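You operate a simulated robot arm through the tools that you are given. There is no shell and no other tool. Be economical: measure what you need, move in short steps, check, and stop when the job is done.

Carry out the task below with a simulated robot arm. There is one attempt and no reset: what you move stays moved.

Task
Pack the TOWER pouch in the white cradle's carrier, grey foam pad on top.
Fine: shut the lid.

The check looks at the end state, three seconds after you hand in, the way a careful person would. Anything else that was tipped, shoved, dropped, spilled or broken makes it a failure.

Robot
A 7-joint arm with a two-finger parallel gripper, fixed in place. Base frame: the origin is at the foot of the arm, x ahead of it, y to its left, z up. Units: m, degrees, N and s.
Its first joint turns from -66.0 to 66.0 degrees. Payload 2.4 kg.
The TCP is the grasp point between the finger pads, 0.03 m short of the fingertips. In the tool frame z runs along the fingers and y along their closing line. The gripper opens to 0.094 m. The fingers are 0.028 m wide and 0.01 m thick; the gripper's body (0.05 by 0.096 m) begins 0.055 m behind the TCP.
Orientation is that of the tool frame in the base frame, as a unit quaternion [x, y, z, w]. With the fingers straight down and closing along the base's y, the tool's x points along the base's -x, its y along +y and its z along -z.

Tools
- The arm moves only by the tool jog_arm. Its argument "commands" is a list of rows, each a list of 6 numbers: the shift along the tool's x, y, z in m, then the turn, a rotation vector about the tool's x, y, z in degrees. In form: [[dx, dy, dz, ax, ay, az], ...]. A call has 1 to 20 rows; each row shifts and turns the commanded pose from where the row before left it, along the tool's axes as they then stand. "gripper" is the opening, from 0 (shut) to 1 (fully open), set as the call begins (left out, the last holds). A row lasts 0.2 s, in which the tool goes at most 0.05 m and 8.6 degrees; a call with a longer step from one row to the next is refused whole, and so is a gripper value outside its range. Where a pose cannot be reached the arm comes as near as it can. A force on the tool above 40 N (or 10 N above the force at the start of the call, whichever is more), or a blocked arm, ends the call early, and 0.2 s more pass. The fingers move at their own pace (about 0.153 m/s each) and stop on an object; they squeeze with about 40 N. The grip force told is the motor's: it shows also when the fingers shut on nothing. Time passes only in rows, and 0.2 s behind the last, so rows that do not move let the fingers close. It gives the time, the measured TCP pose, the force on the tool (base axes), the opening and the grip force at its end, in the units of the frame above (readings bear some noise), and new pictures: "show" is both (left out), scene, wrist or none.
- Cameras (640 x 400 px; columns grow to the right, rows downward): "scene" is fixed at [0.0469, 0.4899, 1.4406]; the picture's right is [-0.67, -0.74, 0.00], its down [-0.38, 0.35, -0.85] and it looks along [0.63, -0.58, -0.52] (base axes); focal length 249 px, centre (320, 200). "wrist" rides on the gripper at [-0.037, 0, -0.058] in the tool frame; the picture's right is [0.00, -1.00, 0.00], its down [0.97, 0.00, -0.24] and it looks along [0.24, 0.00, 0.97] (tool axes); focal length 218 px, centre (320, 200).
- measure_at(camera, pixels): for up to 12 pixels [column, row] of the newest picture of that camera ("zoom" is the newest enlarged one), the place [x, y, z] in the base frame of the surface seen there, good to about 0.002 m, but the place of the scene camera against the robot may be out by one fixed shift of up to 0.018 m in any direction. The clock stands still meanwhile.
- inspect(camera, box): a new picture of the part [left, top, right, bottom] of that camera's present view, enlarged. The clock stands still meanwhile.
- hand_in(): hands the job in; it is judged then, once.

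Go step by step. Measure first, check grasps and placings, and put right what went wrong. The budget is 80 turns and 120 pictures, counting those below and the enlarged ones. Unless the task says otherwise, let go and move clear before handing in, and close with one line.

The tools are called after "Emit:" as a command line: name --pt "numbers of a row" for each row, then --argument value for the rest, lists and objects as JSON in quotes. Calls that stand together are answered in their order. jog_arm: Moves the arm, as the interface text tells. Its arguments: {"type":"object","properties":{"commands":{"type":"array"},"gripper":{"type":"number"},"show":{"type":"string","enum":["both","scene","wrist","none"]}},"required":["commands"]} The other tools are called the same way: measure_at (camera, pixels) gives the place of the surface under pixels of a picture; inspect (camera, box) takes an enlarged picture of a part of a camera's view; hand_in () hands the job in.

At the start:

```text
time: 0.0
position: [0.3984, 0.1004, 1.3184]
ee_rot: [0.001, 1.0, -0.001, 0.0]
wrist_force: [-0.5, 0.0, -1.4]
gripper_width: 0.0941
finger_force: 0.0
```

scene: 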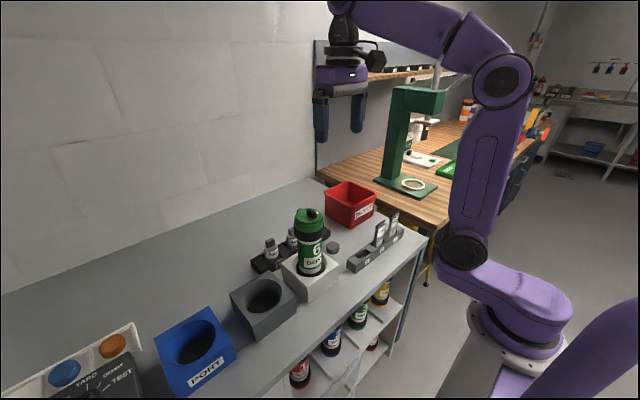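
wrist: 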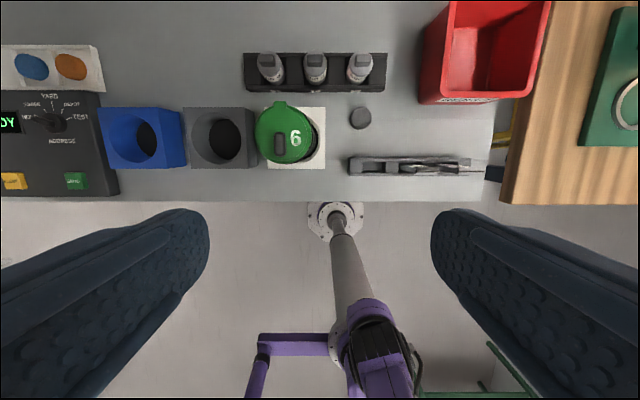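

The pictures show a white cradle with a green-lidded carrier (about scene 310,250), a small grey disc (332,247), vials in a black rack (270,248) and a grey tray with labelled items (375,245). I'll enlarge these parts.

Emit:
inspect --camera "scene" --box '[230, 170, 430, 300]'

Emit:
inspect --camera "wrist" --box '[230, 30, 500, 200]'

Emit:
measure_at --camera "wrist" --pixels '[[288, 130], [305, 125], [318, 112], [360, 118], [420, 165], [370, 166], [470, 165], [270, 65], [315, 65], [360, 65], [430, 120], [320, 165]]'

```text
3.08 times, centred on (330, 235) of scene
```

zoom: 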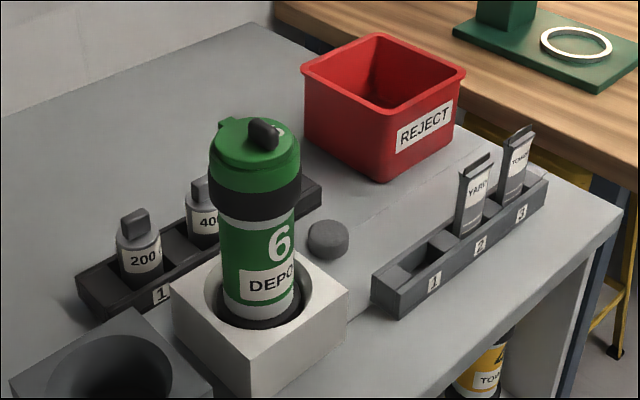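

```text
2.35 times, centred on (365, 115) of wrist
```

zoom: 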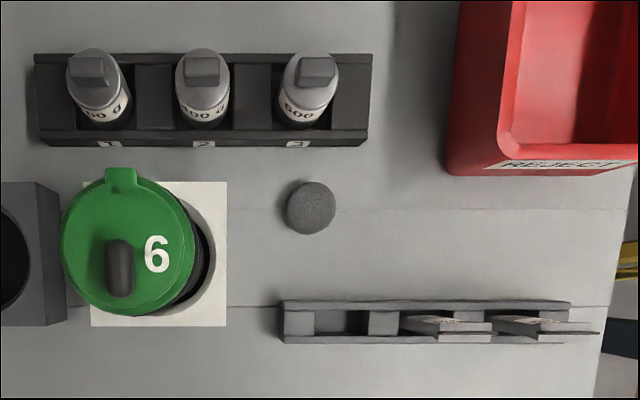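

```text
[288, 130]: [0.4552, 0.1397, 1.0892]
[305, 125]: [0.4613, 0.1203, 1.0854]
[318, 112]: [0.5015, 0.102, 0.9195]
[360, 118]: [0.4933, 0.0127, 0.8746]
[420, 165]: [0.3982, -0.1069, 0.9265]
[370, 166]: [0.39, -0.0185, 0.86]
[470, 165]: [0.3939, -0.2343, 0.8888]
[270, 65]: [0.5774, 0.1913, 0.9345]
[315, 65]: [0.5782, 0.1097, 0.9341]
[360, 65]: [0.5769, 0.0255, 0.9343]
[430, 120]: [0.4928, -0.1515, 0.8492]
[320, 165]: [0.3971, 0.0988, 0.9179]
```

The carrier's lid seems closed with a black knob on it; pouches stand in the slots 2 and 3. I'll look closer at each.

Emit:
inspect --camera "scene" --box '[280, 200, 344, 240]'

Emit:
inspect --camera "scene" --box '[340, 200, 420, 280]'

Emit:
inspect --camera "wrist" --box '[245, 90, 335, 175]'

Emit:
inspect --camera "wrist" --box '[0, 40, 200, 200]'

```text
10.00 times, centred on (312, 220) of scene
```

zoom: 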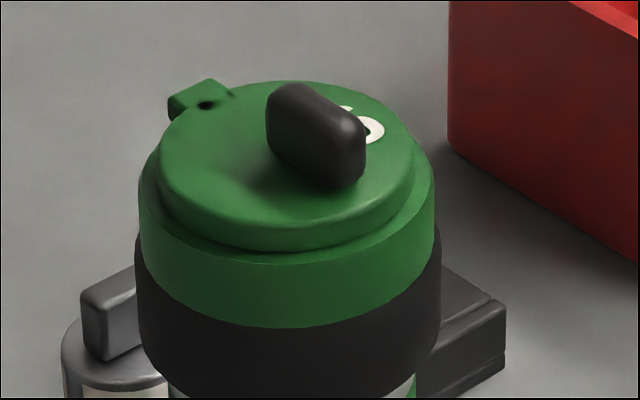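

```text
5.00 times, centred on (380, 240) of scene
```

zoom: 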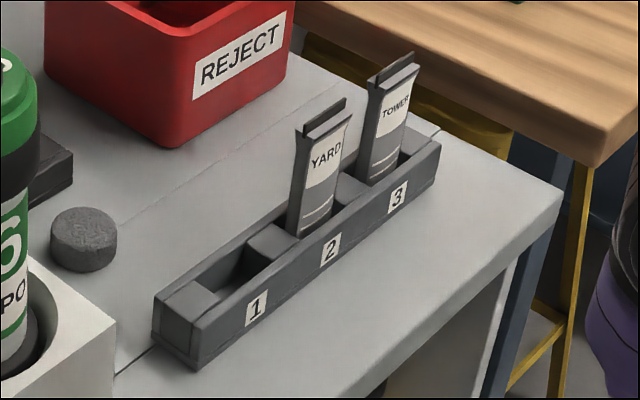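

```text
4.71 times, centred on (290, 132) of wrist
```

zoom: 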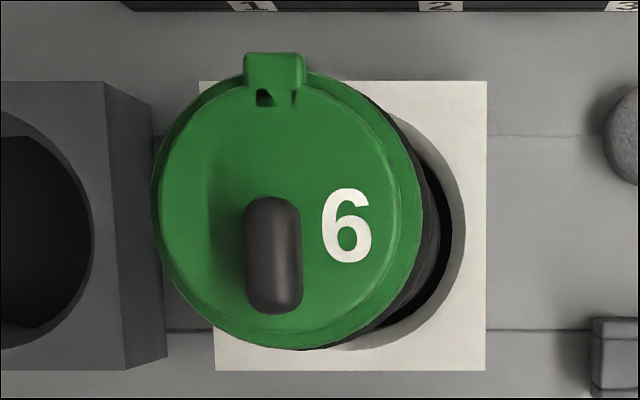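

```text
2.50 times, centred on (100, 120) of wrist
```

zoom: 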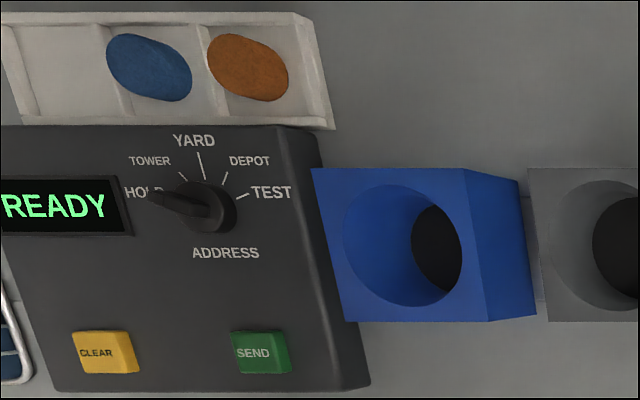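

The TOWER pouch is in slot 3 (scene ~390,222); the carrier's lid is hinged on the far (+x) side with a knob nearer me. I'll measure lid, knob, pouch and cradle.

Emit:
measure_at --camera "wrist" --pixels '[[280, 104], [280, 135], [280, 144], [280, 152], [274, 144], [286, 144], [258, 130], [305, 133], [283, 158], [266, 168], [323, 109], [270, 120]]'

Emit:
measure_at --camera "scene" --pixels '[[396, 213], [392, 215], [390, 222], [388, 231], [384, 215], [380, 222], [379, 230], [375, 243], [360, 265], [400, 240], [332, 244], [332, 250]]'

Emit:
inspect --camera "wrist" --box '[340, 140, 500, 190]'

```text
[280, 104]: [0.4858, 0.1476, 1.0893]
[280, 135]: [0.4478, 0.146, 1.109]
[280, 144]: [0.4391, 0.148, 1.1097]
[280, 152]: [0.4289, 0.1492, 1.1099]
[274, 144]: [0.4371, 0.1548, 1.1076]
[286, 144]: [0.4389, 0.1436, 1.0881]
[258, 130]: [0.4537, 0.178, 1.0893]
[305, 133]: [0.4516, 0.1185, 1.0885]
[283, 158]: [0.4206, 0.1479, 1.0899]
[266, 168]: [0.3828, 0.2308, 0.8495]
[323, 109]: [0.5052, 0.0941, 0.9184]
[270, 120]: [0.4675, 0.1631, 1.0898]
```

```text
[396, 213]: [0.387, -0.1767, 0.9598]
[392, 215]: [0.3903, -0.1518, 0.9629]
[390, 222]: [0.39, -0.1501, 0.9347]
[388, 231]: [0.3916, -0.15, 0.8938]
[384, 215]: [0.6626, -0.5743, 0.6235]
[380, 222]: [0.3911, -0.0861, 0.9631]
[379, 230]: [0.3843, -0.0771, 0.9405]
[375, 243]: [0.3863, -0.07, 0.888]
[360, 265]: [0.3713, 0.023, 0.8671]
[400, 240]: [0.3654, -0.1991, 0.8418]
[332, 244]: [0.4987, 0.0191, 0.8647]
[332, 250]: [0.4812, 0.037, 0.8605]
```

```text
4.00 times, centred on (420, 165) of wrist
```

zoom: 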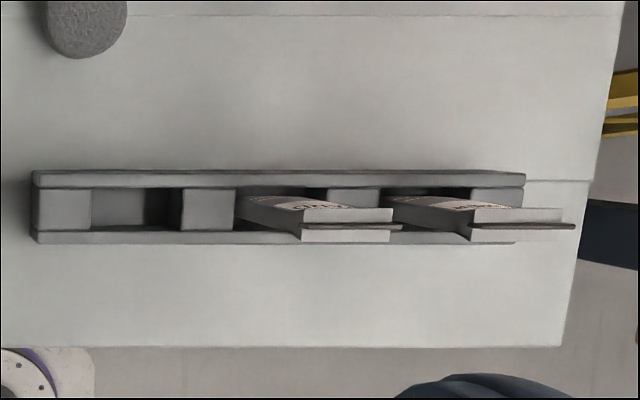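

The zoom shows the pouch's top fin at (475–575, 226) on a block (470–560, 212). I'll measure these.

Emit:
measure_at --camera "zoom" --pixels '[[475, 226], [520, 226], [570, 226], [475, 214], [520, 214], [555, 214], [440, 203], [345, 227], [305, 215], [390, 214], [500, 178], [500, 189]]'

Emit:
inspect --camera "scene" --box '[365, 205, 410, 245]'

```text
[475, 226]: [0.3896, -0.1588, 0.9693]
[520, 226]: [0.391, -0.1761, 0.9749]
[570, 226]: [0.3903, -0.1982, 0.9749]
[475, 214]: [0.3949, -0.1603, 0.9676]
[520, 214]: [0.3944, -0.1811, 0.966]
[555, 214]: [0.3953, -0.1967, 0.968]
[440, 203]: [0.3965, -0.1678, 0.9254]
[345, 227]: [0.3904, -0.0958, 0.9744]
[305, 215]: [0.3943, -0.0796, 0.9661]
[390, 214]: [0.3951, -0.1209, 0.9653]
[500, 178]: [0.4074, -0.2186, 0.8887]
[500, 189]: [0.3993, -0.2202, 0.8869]
```

```text
10.00 times, centred on (388, 225) of scene
```

zoom: 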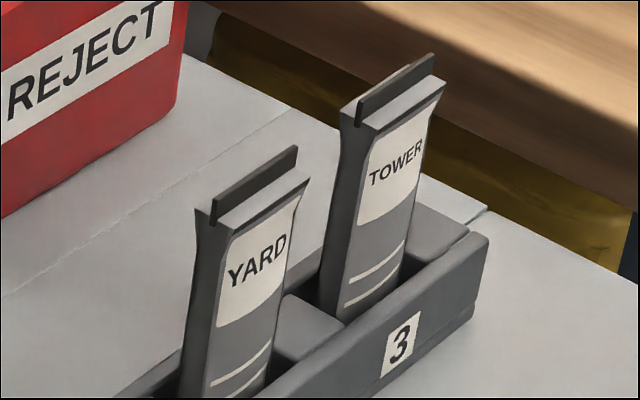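

The lid's knob is at about (0.439, 0.148), top 1.110, with the hinge at x≈0.488, z≈1.087. I'll go above the knob.

Emit:
jog_arm --pt "-0.01 0.012 0.04 0 0 0" --pt "-0.01 0.012 0.04 0 0 0" --pt "-0.01 0.012 0.04 0 0 0" --pt "-0.0106 0.0116 0.038 0 0 0" --pt "0 0 0 0 0 0" --gripper 0.5

```text
time: 1.2
position: [0.4391, 0.1505, 1.163]
ee_rot: [0.0, 1.0, 0.001, 0.001]
wrist_force: [-0.2, 0.2, -0.8]
gripper_width: 0.0469
finger_force: 0.1
```

scene: 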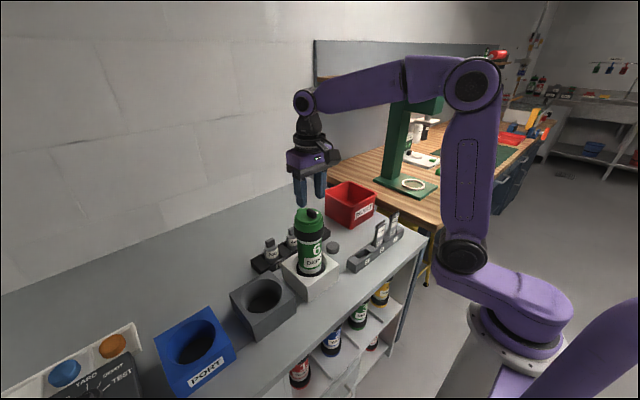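
wrist: 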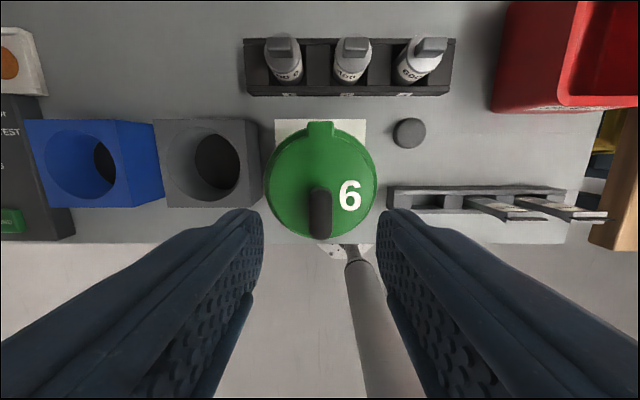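

The knob (320,213) is centred between the fingers. I'll measure it and the lid again from here.

Emit:
measure_at --camera "wrist" --pixels '[[320, 192], [320, 215], [320, 235], [313, 215], [327, 215], [320, 126], [320, 135], [320, 150], [270, 180], [371, 180], [410, 133], [410, 147]]'

Emit:
inspect --camera "wrist" --box '[260, 110, 380, 250]'

```text
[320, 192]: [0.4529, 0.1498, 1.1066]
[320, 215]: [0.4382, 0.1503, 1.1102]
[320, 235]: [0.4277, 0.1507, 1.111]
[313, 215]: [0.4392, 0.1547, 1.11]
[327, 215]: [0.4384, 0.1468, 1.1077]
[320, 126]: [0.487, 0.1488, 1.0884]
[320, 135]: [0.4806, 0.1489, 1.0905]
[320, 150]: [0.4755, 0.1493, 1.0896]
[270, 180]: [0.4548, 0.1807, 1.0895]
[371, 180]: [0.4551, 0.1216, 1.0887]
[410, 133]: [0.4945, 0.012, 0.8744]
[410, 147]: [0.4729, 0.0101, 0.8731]
```

```text
2.86 times, centred on (320, 180) of wrist
```

zoom: 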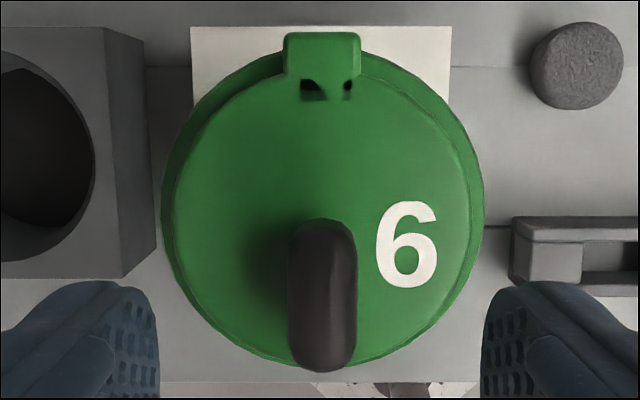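

The knob spans x 0.426–0.453, y≈0.150, top 1.110. I'll descend so the fingertips straddle it just above the lid and close.

Emit:
jog_arm --pt "0 0 0.02 0 0 0" --pt "0 0 0.019 0 0 0" --pt "0 0 0 0 0 0" --show "none"

Emit:
jog_arm --pt "0 0 0 0 0 0" --pt "0 0 0 0 0 0" --pt "0 0 0 0 0 0" --gripper 0

```text
time: 2.0
position: [0.4386, 0.1488, 1.1243]
ee_rot: [0.0, 1.0, 0.0, 0.0]
wrist_force: [-0.1, 0.0, -0.3]
gripper_width: 0.047
finger_force: 0.1
```

```text
time: 2.8
position: [0.4389, 0.1492, 1.1247]
ee_rot: [0.0, 1.0, 0.0, 0.0]
wrist_force: [0.3, -0.1, 0.5]
gripper_width: 0.0131
finger_force: 40.1
```

scene: 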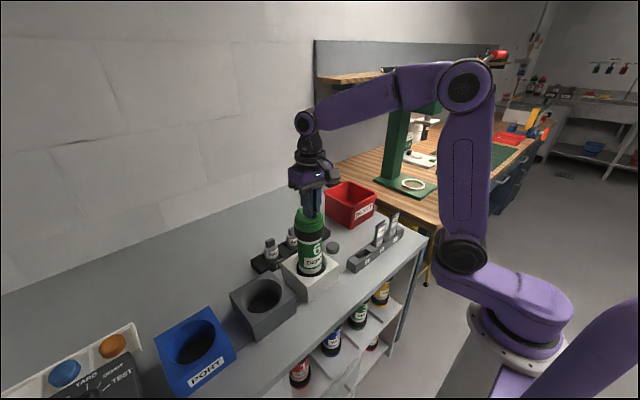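
wrist: 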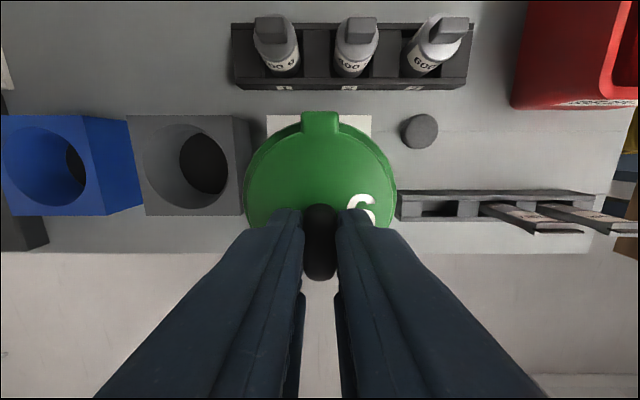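

The knob is gripped (13 mm, 40 N). I'll swing the lid about the far hinge by 12° and check the force.

Emit:
jog_arm --pt "-0.0042 0 -0.0047 0 6 0" --pt "-0.0042 0 -0.0047 0 6 0" --pt "0 0 0 0 0 0"

```text
time: 3.6
position: [0.4496, 0.1475, 1.1331]
ee_rot: [0.0, 0.995, 0.001, -0.104]
wrist_force: [5.0, 0.7, -4.7]
gripper_width: 0.0132
finger_force: 40.6
```

scene: 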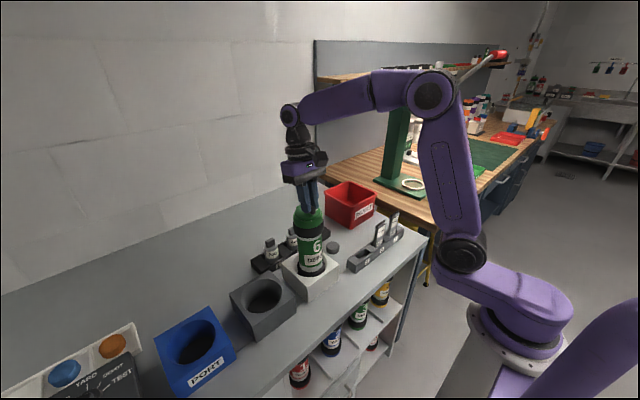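
wrist: 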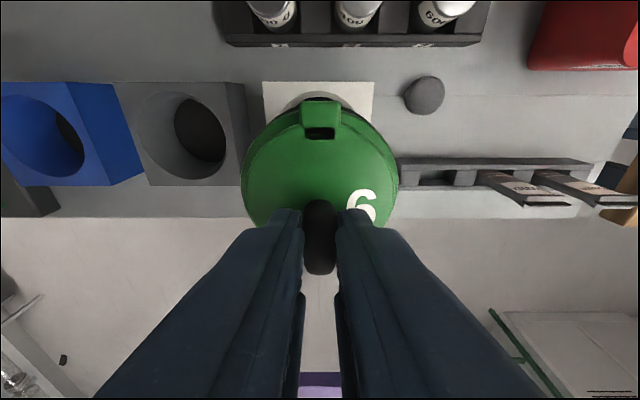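

The force is small (about 5 N) and a gap shows at the tab (320,132). I'll zoom to see whether the lid is turning rather than the carrier tilting.

Emit:
inspect --camera "scene" --box '[270, 170, 350, 290]'

Emit:
inspect --camera "wrist" --box '[230, 70, 410, 290]'

```text
3.33 times, centred on (310, 230) of scene
```

zoom: 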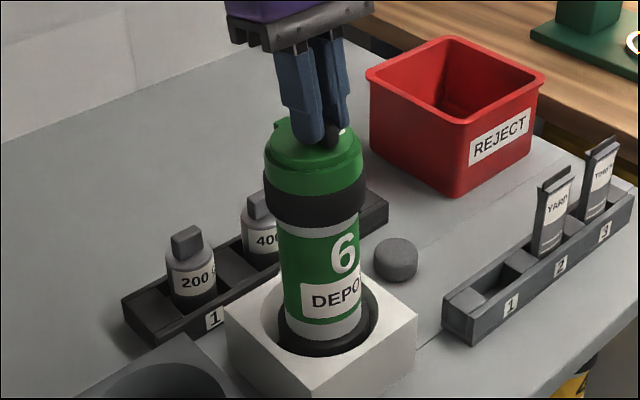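

```text
1.82 times, centred on (320, 180) of wrist
```

zoom: 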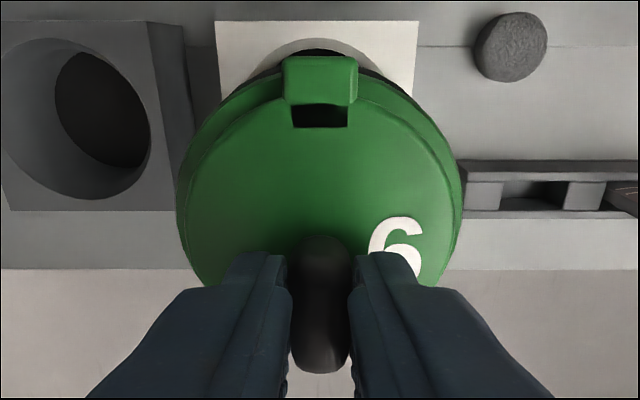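

Emit:
measure_at --camera "zoom" --pixels '[[320, 65], [320, 95], [320, 115], [320, 140], [320, 180], [320, 220], [200, 180], [440, 180], [210, 260], [190, 160], [450, 160], [290, 100]]'

Emit:
inspect --camera "scene" --box '[285, 195, 335, 245]'

```text
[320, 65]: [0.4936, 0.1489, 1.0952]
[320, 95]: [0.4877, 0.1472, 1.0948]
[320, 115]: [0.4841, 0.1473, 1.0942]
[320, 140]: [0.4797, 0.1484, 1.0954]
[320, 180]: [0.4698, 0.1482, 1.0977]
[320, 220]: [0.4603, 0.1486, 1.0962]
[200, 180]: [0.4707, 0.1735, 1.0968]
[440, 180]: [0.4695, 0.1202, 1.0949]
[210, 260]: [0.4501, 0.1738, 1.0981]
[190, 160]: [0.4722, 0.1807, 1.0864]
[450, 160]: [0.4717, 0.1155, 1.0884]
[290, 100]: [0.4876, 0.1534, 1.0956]
```

```text
8.00 times, centred on (310, 220) of scene
```

zoom: 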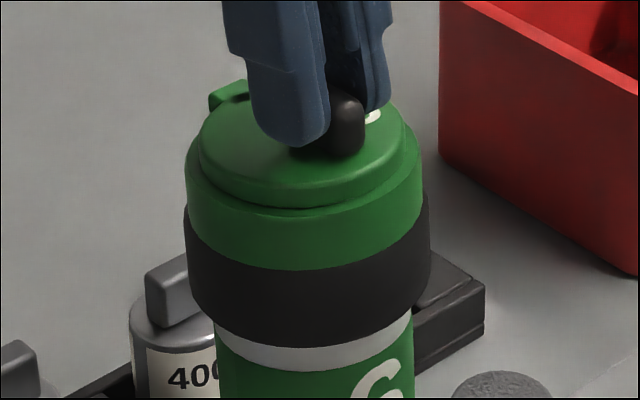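

The tab and lid both rose 6 mm together with level surface, so the whole carrier lifted and the lid did not open. I'll set it back down and look closer.

Emit:
jog_arm --pt "0.0037 0 0.0051 0 -6 0" --pt "0.0037 0 0.0051 0 -6 0" --pt "0 0 0 0 0 0" --show "none"

Emit:
inspect --camera "scene" --box '[270, 190, 350, 290]'

```text
time: 4.4
position: [0.4396, 0.1485, 1.1251]
ee_rot: [0.0, 1.0, 0.0, 0.003]
wrist_force: [-2.0, -0.5, 21.8]
gripper_width: 0.0131
finger_force: 40.1
```

```text
4.00 times, centred on (310, 240) of scene
```

zoom: 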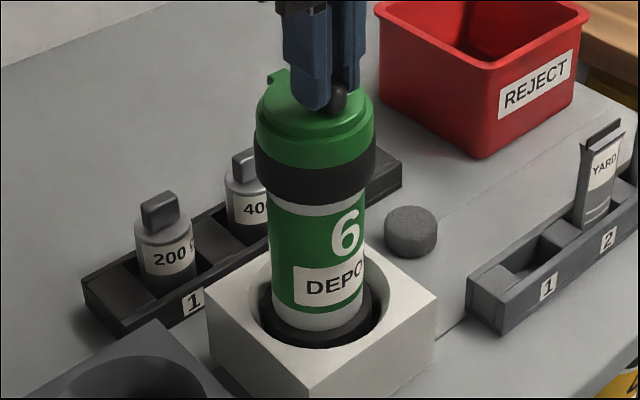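

Now it's seated (22 N push up). I'll let go, rise, and look at the lid from above, then from the near side.

Emit:
jog_arm --pt "0 0 0 0 0 0" --pt "0 0 -0.03 0 0 0" --pt "0 0 -0.03 0 0 0" --pt "0.03 0 -0.02 0 0 0" --pt "0.04 0 0 0 -8 0" --pt "0.04 0 0 0 -8 0" --pt "0.04 0 0 0 -8 0" --pt "0.03 0 0 0 -8 0" --pt "0 0 0 0 0 0" --gripper 0.5

```text
time: 6.4
position: [0.2643, 0.1494, 1.1754]
ee_rot: [0.0, 0.961, 0.0, 0.277]
wrist_force: [0.3, 0.3, -0.4]
gripper_width: 0.0469
finger_force: 0.1
```

scene: 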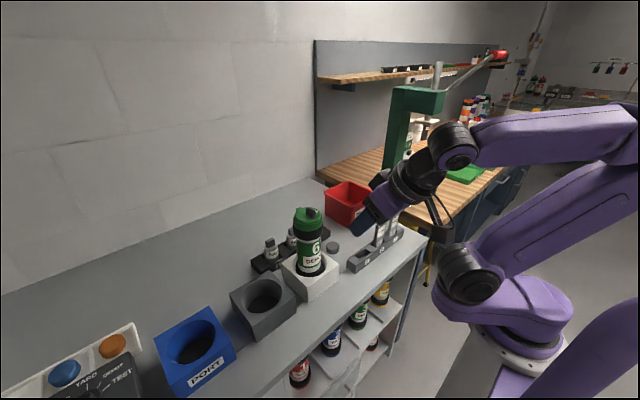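
wrist: 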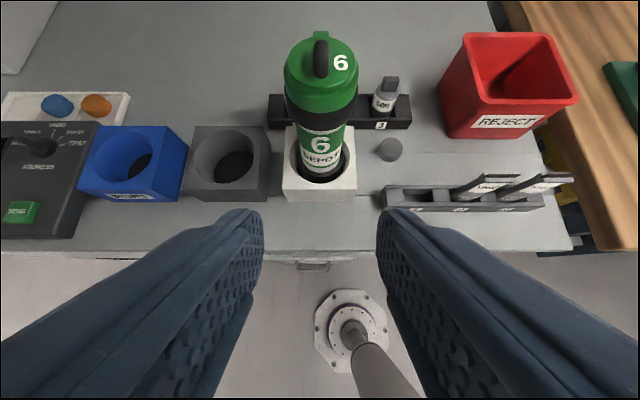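

Emit:
inspect --camera "wrist" --box '[270, 20, 375, 120]'

Emit:
inspect --camera "wrist" --box '[270, 100, 375, 210]'

Emit:
inspect --camera "scene" --box '[280, 270, 400, 390]'

Emit:
inspect --camera "scene" --box '[282, 198, 338, 246]'

```text
4.00 times, centred on (322, 70) of wrist
```

zoom: 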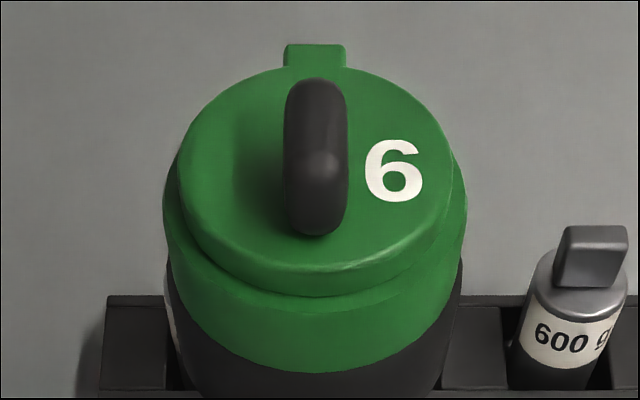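

```text
3.64 times, centred on (322, 155) of wrist
```

zoom: 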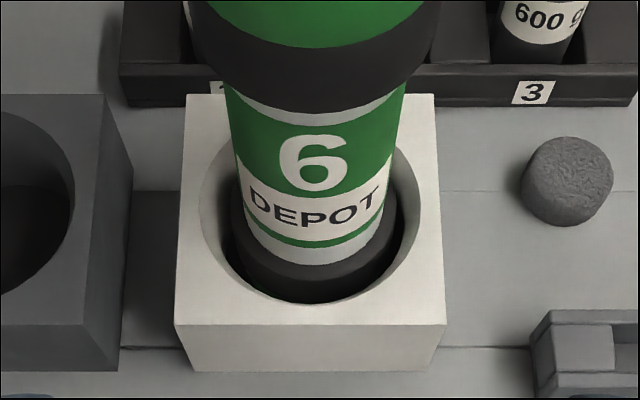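

```text
3.33 times, centred on (340, 330) of scene
```

zoom: 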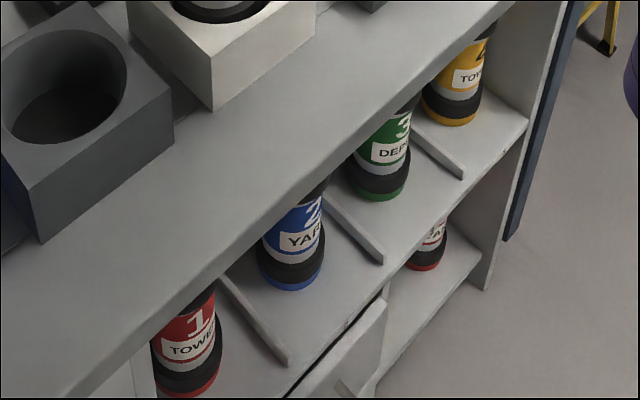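

```text
8.33 times, centred on (310, 222) of scene
```

zoom: 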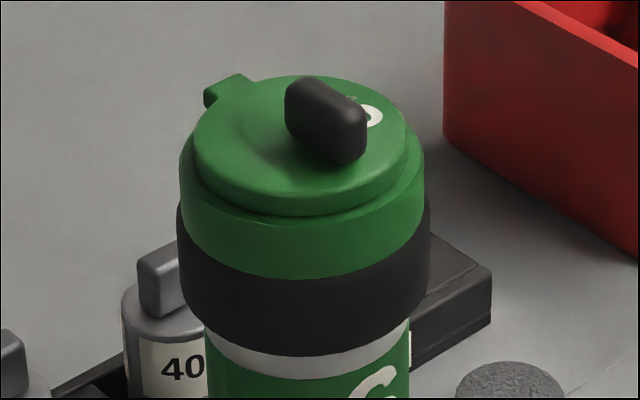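

The knob is elongated and sits opposite the hinge tab, like a turn latch. I'll regrip it at its middle and test a small twist.

Emit:
jog_arm --pt "0 0 0 0 8 0" --pt "0 0 0 0 8 0" --pt "0 0 0 0 8 0" --pt "0 0 0 0 8 0" --pt "-0.045 0 0 0 0 0" --pt "-0.045 0 0 0 0 0" --pt "-0.045 0 0 0 0 0" --pt "-0.04 0 0 0 0 0" --pt "0 0 0 0 0 0"

```text
time: 8.4
position: [0.4407, 0.1506, 1.1727]
ee_rot: [-0.001, 1.0, 0.0, 0.001]
wrist_force: [-0.6, 0.1, 0.1]
gripper_width: 0.0471
finger_force: 0.0
```

scene: 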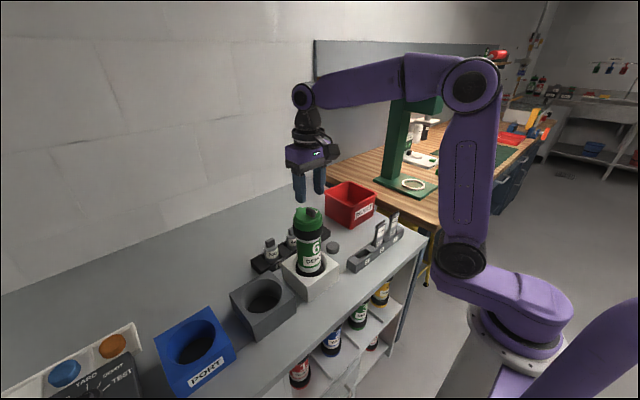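
wrist: 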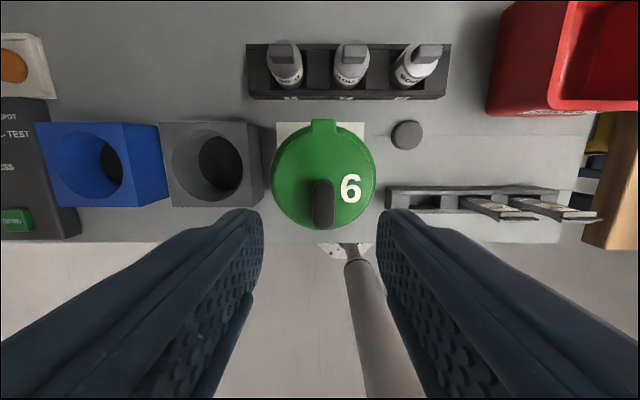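

Emit:
measure_at --camera "wrist" --pixels '[[323, 185], [323, 205], [323, 226], [317, 205], [329, 205], [323, 124], [323, 145], [275, 175], [372, 175], [323, 165]]'

Emit:
jog_arm --pt "0 0 0.025 0 0 0" --pt "0.0015 -0.001 0.0245 0 0 0" --pt "0 0 0 0 0 0" --show "none"

Emit:
jog_arm --pt "0 0 0 0 0 0" --pt "0 0 0 0 0 0" --pt "0 0 0 0 0 0" --gripper 0 --show "none"

Emit:
jog_arm --pt "0 0 0 0 0 5" --pt "0 0 0 0 0 5" --pt "0 0 0 0 0 5" --pt "0 0 0 0 0 0"

```text
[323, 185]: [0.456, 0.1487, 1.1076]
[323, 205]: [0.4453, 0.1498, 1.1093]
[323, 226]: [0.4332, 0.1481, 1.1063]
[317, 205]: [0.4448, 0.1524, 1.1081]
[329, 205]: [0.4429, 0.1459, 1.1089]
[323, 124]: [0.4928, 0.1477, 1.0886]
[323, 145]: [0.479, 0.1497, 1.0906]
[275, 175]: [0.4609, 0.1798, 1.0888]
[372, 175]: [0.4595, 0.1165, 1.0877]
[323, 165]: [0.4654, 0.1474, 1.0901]
```

```text
time: 9.2
position: [0.4381, 0.1484, 1.1227]
ee_rot: [0.0, 1.0, 0.0, 0.0]
wrist_force: [-0.9, -0.4, 0.1]
gripper_width: 0.0469
finger_force: 0.1
```

```text
time: 10.0
position: [0.438, 0.1474, 1.1227]
ee_rot: [-0.001, 1.0, 0.0, 0.0]
wrist_force: [-0.5, 0.1, -0.4]
gripper_width: 0.0131
finger_force: 39.4
```

```text
time: 11.0
position: [0.4387, 0.1474, 1.1235]
ee_rot: [0.131, 0.991, -0.001, -0.001]
wrist_force: [-1.0, 2.4, 0.2]
gripper_width: 0.013
finger_force: 40.3
```

scene: 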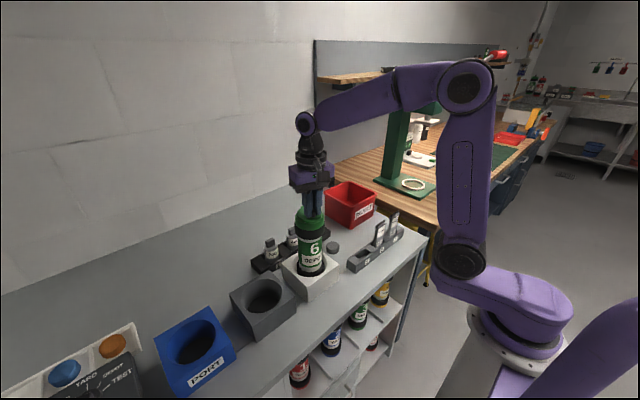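
wrist: 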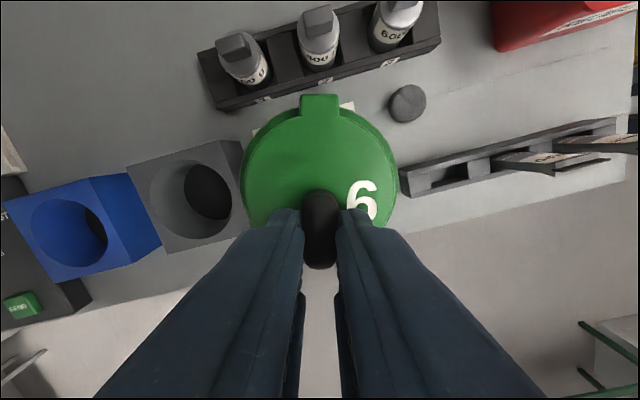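

Tab and knob turned together 15° with little force. I'll check whether the body's label turned as well.

Emit:
inspect --camera "scene" --box '[270, 190, 350, 290]'

Emit:
inspect --camera "wrist" --box '[230, 80, 410, 280]'

```text
4.00 times, centred on (310, 240) of scene
```

zoom: 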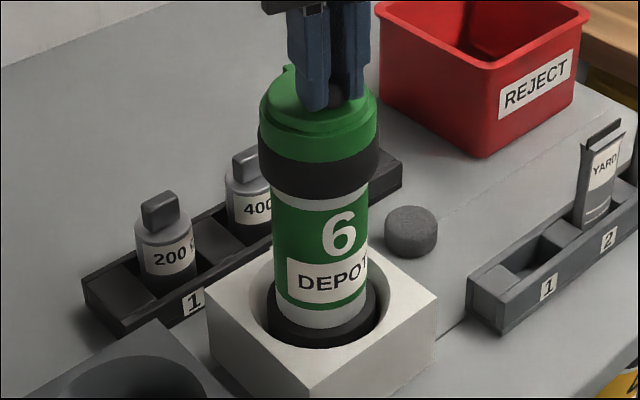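

```text
2.00 times, centred on (320, 180) of wrist
```

zoom: 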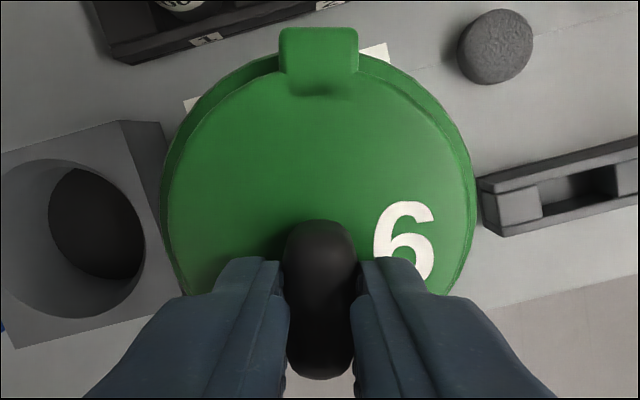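

The body turned too, so the knob is fixed on the lid and the carrier spins freely. I'll turn it back, release, and look at the hinge tab from the far side.

Emit:
jog_arm --pt "0 0 0 0 0 -5" --pt "0 0 0 0 0 -5" --pt "0 0 0 0 0 -5" --pt "0 0 0 0 0 0" --show "none"

Emit:
jog_arm --pt "0 0 0 0 0 0" --pt "0 0 -0.03 0 0 0" --pt "0 0 -0.04 0 0 0" --pt "0 0 -0.04 0 0 0" --pt "-0.03 0 0 0 8 0" --pt "-0.03 0 0 0 8 0" --pt "-0.03 0 0 0 8 0" --pt "-0.02 0 0 0 8 0" --pt "-0.02 0 0 0 8 0" --pt "0 0 0 0 0 0" --gripper 0.5

```text
time: 12.0
position: [0.4372, 0.1476, 1.1244]
ee_rot: [0.0, 1.0, 0.001, 0.0]
wrist_force: [-0.3, -0.3, -0.2]
gripper_width: 0.013
finger_force: 40.5
```

```text
time: 14.2
position: [0.4178, 0.1391, 1.1929]
ee_rot: [0.0, 0.951, 0.0, -0.309]
wrist_force: [0.6, 0.4, -0.8]
gripper_width: 0.0469
finger_force: 0.0
out of reach, approached as far as the arm can: row 7, 8, 9
```

scene: 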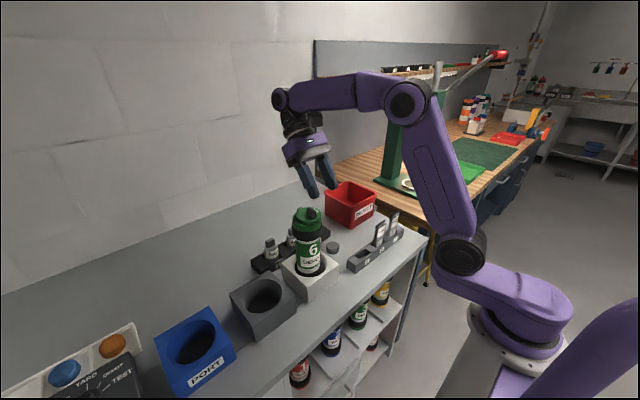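
wrist: 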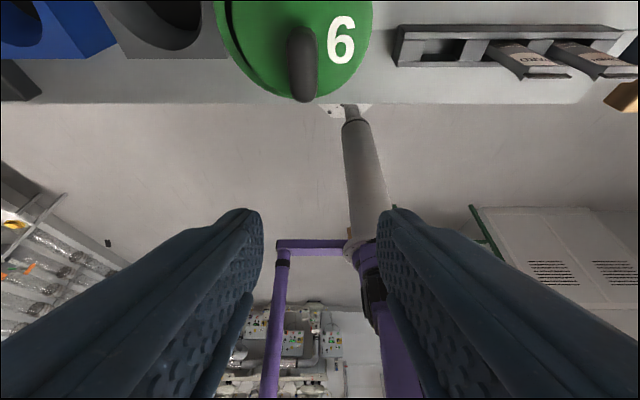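

That view is beyond the arm's reach. I'll straighten up and look at the lid from the −y side instead.

Emit:
jog_arm --pt "0.02 0 0 0 -8 0" --pt "0.02 0 0 0 -8 0" --pt "0.03 0 0 0 -8 0" --pt "0.03 0 0 0 -8 0" --pt "0.02 0 0 0 -8 0" --pt "0 -0.04 0 0 0 0" --pt "0 -0.04 0 0 0 0" --pt "0 -0.04 0 -8 0 0" --pt "0 -0.04 0 -8 0 0" --pt "0 0 0 -8 0 0" --pt "0 0 0 -8 0 0" --pt "0 0 0 -8 0 0" --pt "0 0 0 -8 0 0" --pt "0 0 0 0 0 0"

```text
time: 17.2
position: [0.3053, -0.0221, 1.2246]
ee_rot: [-0.015, 0.913, 0.407, 0.031]
wrist_force: [-0.3, -0.3, -1.1]
gripper_width: 0.0468
finger_force: 0.0
```

scene: 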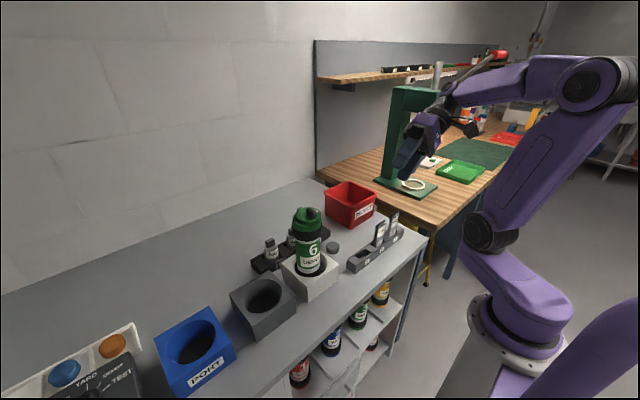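
wrist: 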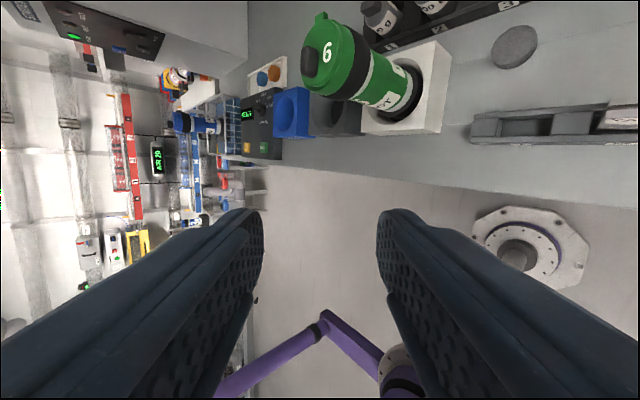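

The carrier shows from its −y side at about (345,60); I'll zoom in.

Emit:
inspect --camera "wrist" --box '[290, 0, 410, 100]'

Emit:
inspect --camera "wrist" --box '[225, 0, 305, 50]'

```text
4.00 times, centred on (350, 50) of wrist
```

zoom: 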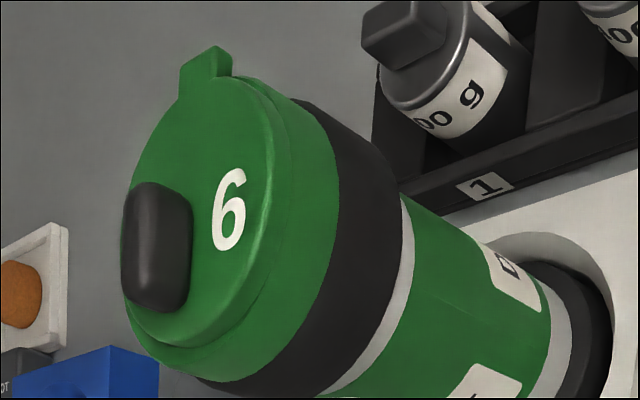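

```text
8.00 times, centred on (265, 25) of wrist
```

zoom: 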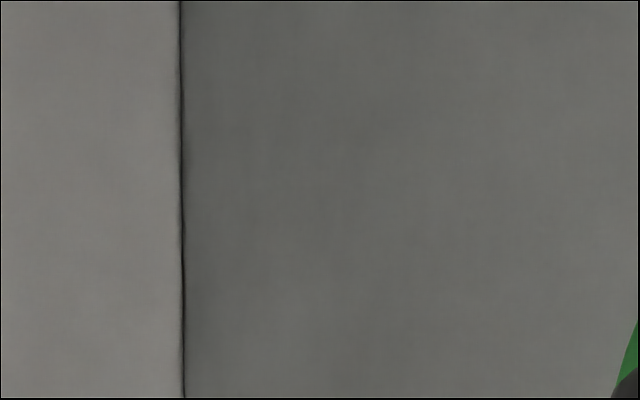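

The knob may be pivoting between pads gripped across it, so my lift only carried the carrier. I'll turn the gripper 90° to grip the knob end to end, which lets me apply a real turning moment and gives the camera a side view.

Emit:
jog_arm --pt "0 0 0 8 0 0" --pt "0 0 0 8 0 0" --pt "0 0 0 8 0 0" --pt "0 0 0 8 0 0" --pt "0 0 0 8 0 0" --pt "0 0 0 8 0 0" --pt "0 0 0 0 0 8.2" --pt "0 0 0 0 0 8.2" --pt "0 0 0 0 0 8.2" --pt "0 0 0 0 0 8.2" --pt "0 0 0 0 0 8.2" --pt "0 0 0 0 0 8.2" --pt "0 0 0 0 0 8.2" --pt "0 0 0 0 0 8.2" --pt "0 0 0 0 0 8.2" --pt "0 0 0 0 0 8.2" --show "none"

Emit:
jog_arm --pt "0 0 0 0 0 8" --pt "0 0 0 0 0 0"

```text
time: 20.6
position: [0.3061, -0.0192, 1.2235]
ee_rot: [0.657, 0.753, 0.023, 0.027]
wrist_force: [-0.2, 0.3, 0.0]
gripper_width: 0.047
finger_force: 0.1
```

```text
time: 21.2
position: [0.3056, -0.0207, 1.2236]
ee_rot: [0.707, 0.706, 0.024, 0.024]
wrist_force: [0.6, 0.0, 0.4]
gripper_width: 0.047
finger_force: 0.1
```

scene: 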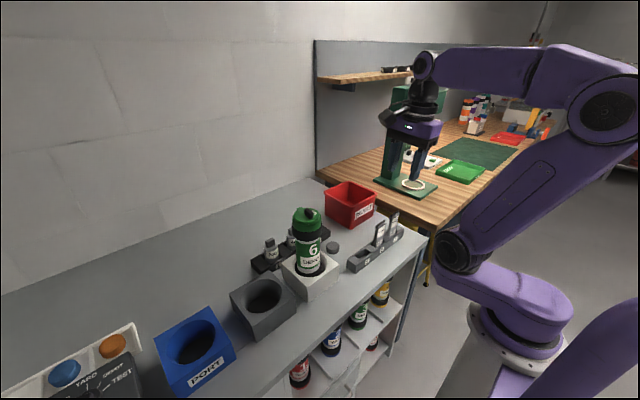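
wrist: 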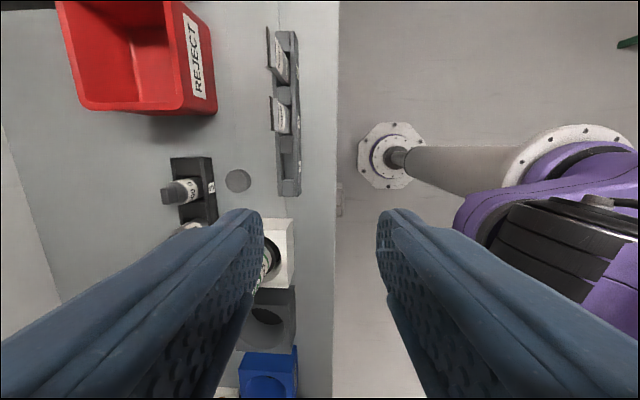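

Yaw is right, with about 3.9° of leftover tilt that I'll correct while moving above the knob.

Emit:
jog_arm --pt "0.034 0.027 0 3.9 0 0" --pt "0.034 0.027 0 0 0 0" --pt "0.034 0.027 0.01 0 0 0" --pt "0.034 0.027 0.01 0 0 0" --pt "0.034 0.027 0.01 0 0 0" --pt "0 0 0 0 0 0" --gripper 0.6

```text
time: 22.6
position: [0.444, 0.1521, 1.1976]
ee_rot: [0.707, 0.707, 0.001, 0.001]
wrist_force: [0.2, 0.2, -0.1]
gripper_width: 0.0563
finger_force: 0.2
```

scene: 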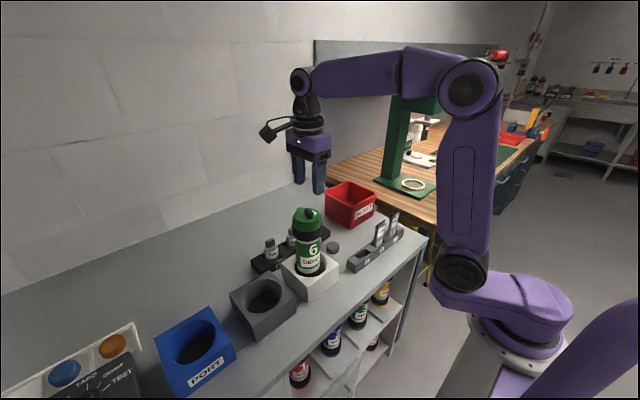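
wrist: 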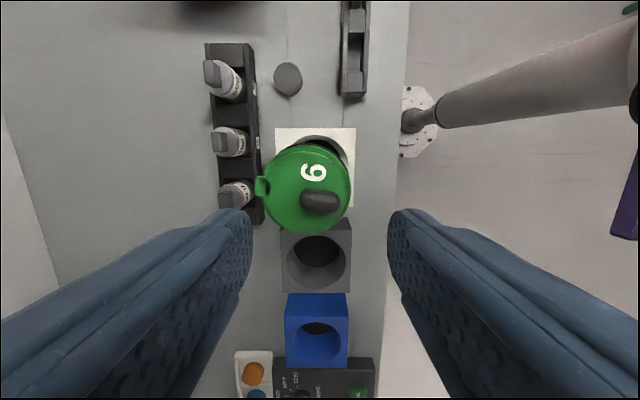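

Emit:
inspect --camera "wrist" --box '[245, 120, 365, 245]'

Emit:
measure_at --camera "wrist" --pixels '[[302, 199], [320, 201], [337, 203], [261, 186], [272, 188], [308, 145], [305, 230], [348, 187], [290, 187], [345, 140]]'

```text
3.20 times, centred on (305, 182) of wrist
```

zoom: 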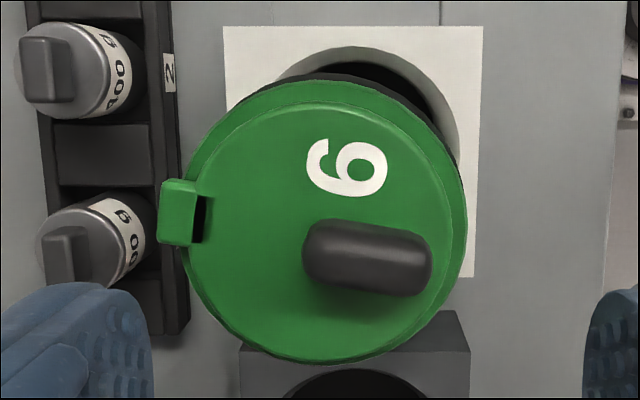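

```text
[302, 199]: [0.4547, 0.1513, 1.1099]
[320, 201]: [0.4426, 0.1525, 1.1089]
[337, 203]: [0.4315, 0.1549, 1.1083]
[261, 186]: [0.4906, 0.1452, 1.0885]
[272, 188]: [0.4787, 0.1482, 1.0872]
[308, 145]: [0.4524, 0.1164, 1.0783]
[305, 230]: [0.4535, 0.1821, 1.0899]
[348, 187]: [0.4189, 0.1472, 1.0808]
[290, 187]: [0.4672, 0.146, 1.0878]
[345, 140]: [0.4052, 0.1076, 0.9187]
```

The knob is now turned about 9° in plan, centre (0.443, 0.153). I'll align the yaw, descend and grip its ends.

Emit:
jog_arm --pt "0.001 -0.001 0.02 0 0 8" --pt "0 0 0.03 0 0 0" --pt "0 0 0.0235 0 0 0" --pt "0 0 0 0 0 0" --show "none"

Emit:
jog_arm --pt "0 0 0 0 0 0" --pt "0 0 0 0 0 0" --pt "0 0 0 0 0 0" --gripper 0

```text
time: 23.6
position: [0.4424, 0.1499, 1.1254]
ee_rot: [0.755, 0.656, 0.001, 0.0]
wrist_force: [0.6, 0.4, -1.1]
gripper_width: 0.0567
finger_force: 0.0
```

```text
time: 24.4
position: [0.4426, 0.1501, 1.1244]
ee_rot: [0.755, 0.656, 0.001, 0.001]
wrist_force: [0.2, 0.5, 0.0]
gripper_width: 0.0292
finger_force: 39.9
```

scene: 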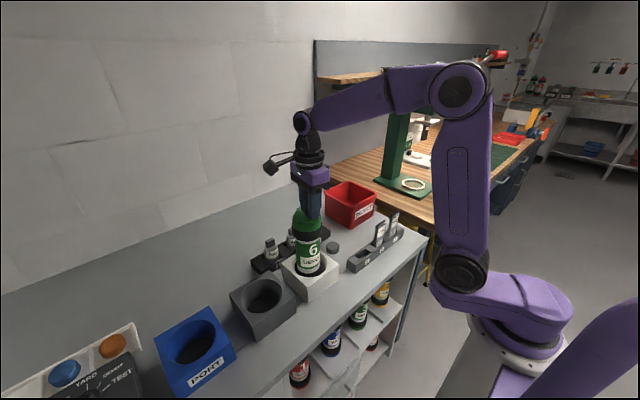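
wrist: 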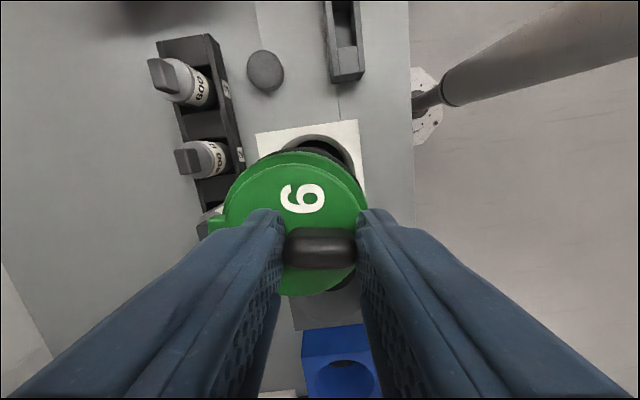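

The knob is held end to end (29 mm). I'll swing 10° about the hinge and look from the side.

Emit:
jog_arm --pt "0 0.0034 -0.0038 5 0 0" --pt "0 0.0034 -0.0038 5 0 0" --pt "0 0 0 0 0 0"

Emit:
inspect --camera "scene" --box '[270, 180, 350, 290]'

Emit:
inspect --camera "wrist" --box '[200, 110, 390, 310]'

```text
time: 25.2
position: [0.4491, 0.15, 1.1302]
ee_rot: [0.752, 0.654, -0.057, -0.064]
wrist_force: [3.0, -1.0, -1.3]
gripper_width: 0.03
finger_force: 40.0
```

scene: 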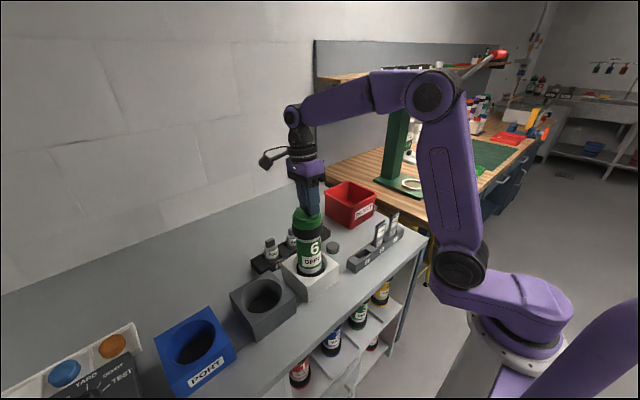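
wrist: 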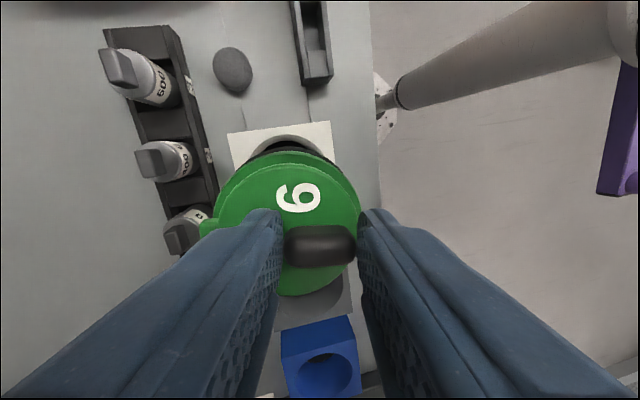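

```text
3.64 times, centred on (310, 235) of scene
```

zoom: 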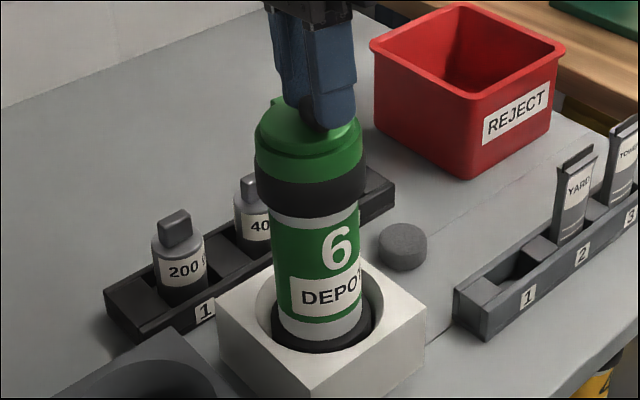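

```text
2.00 times, centred on (295, 210) of wrist
```

zoom: 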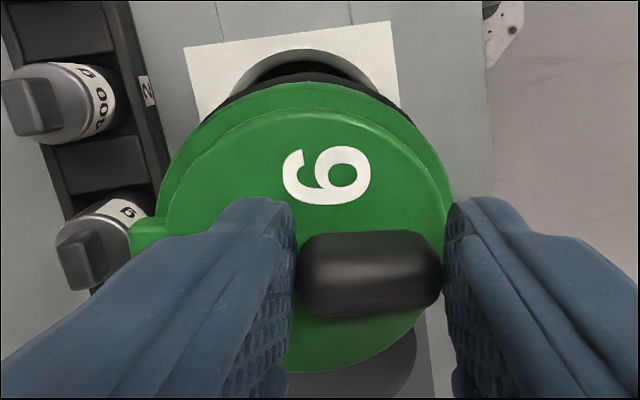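

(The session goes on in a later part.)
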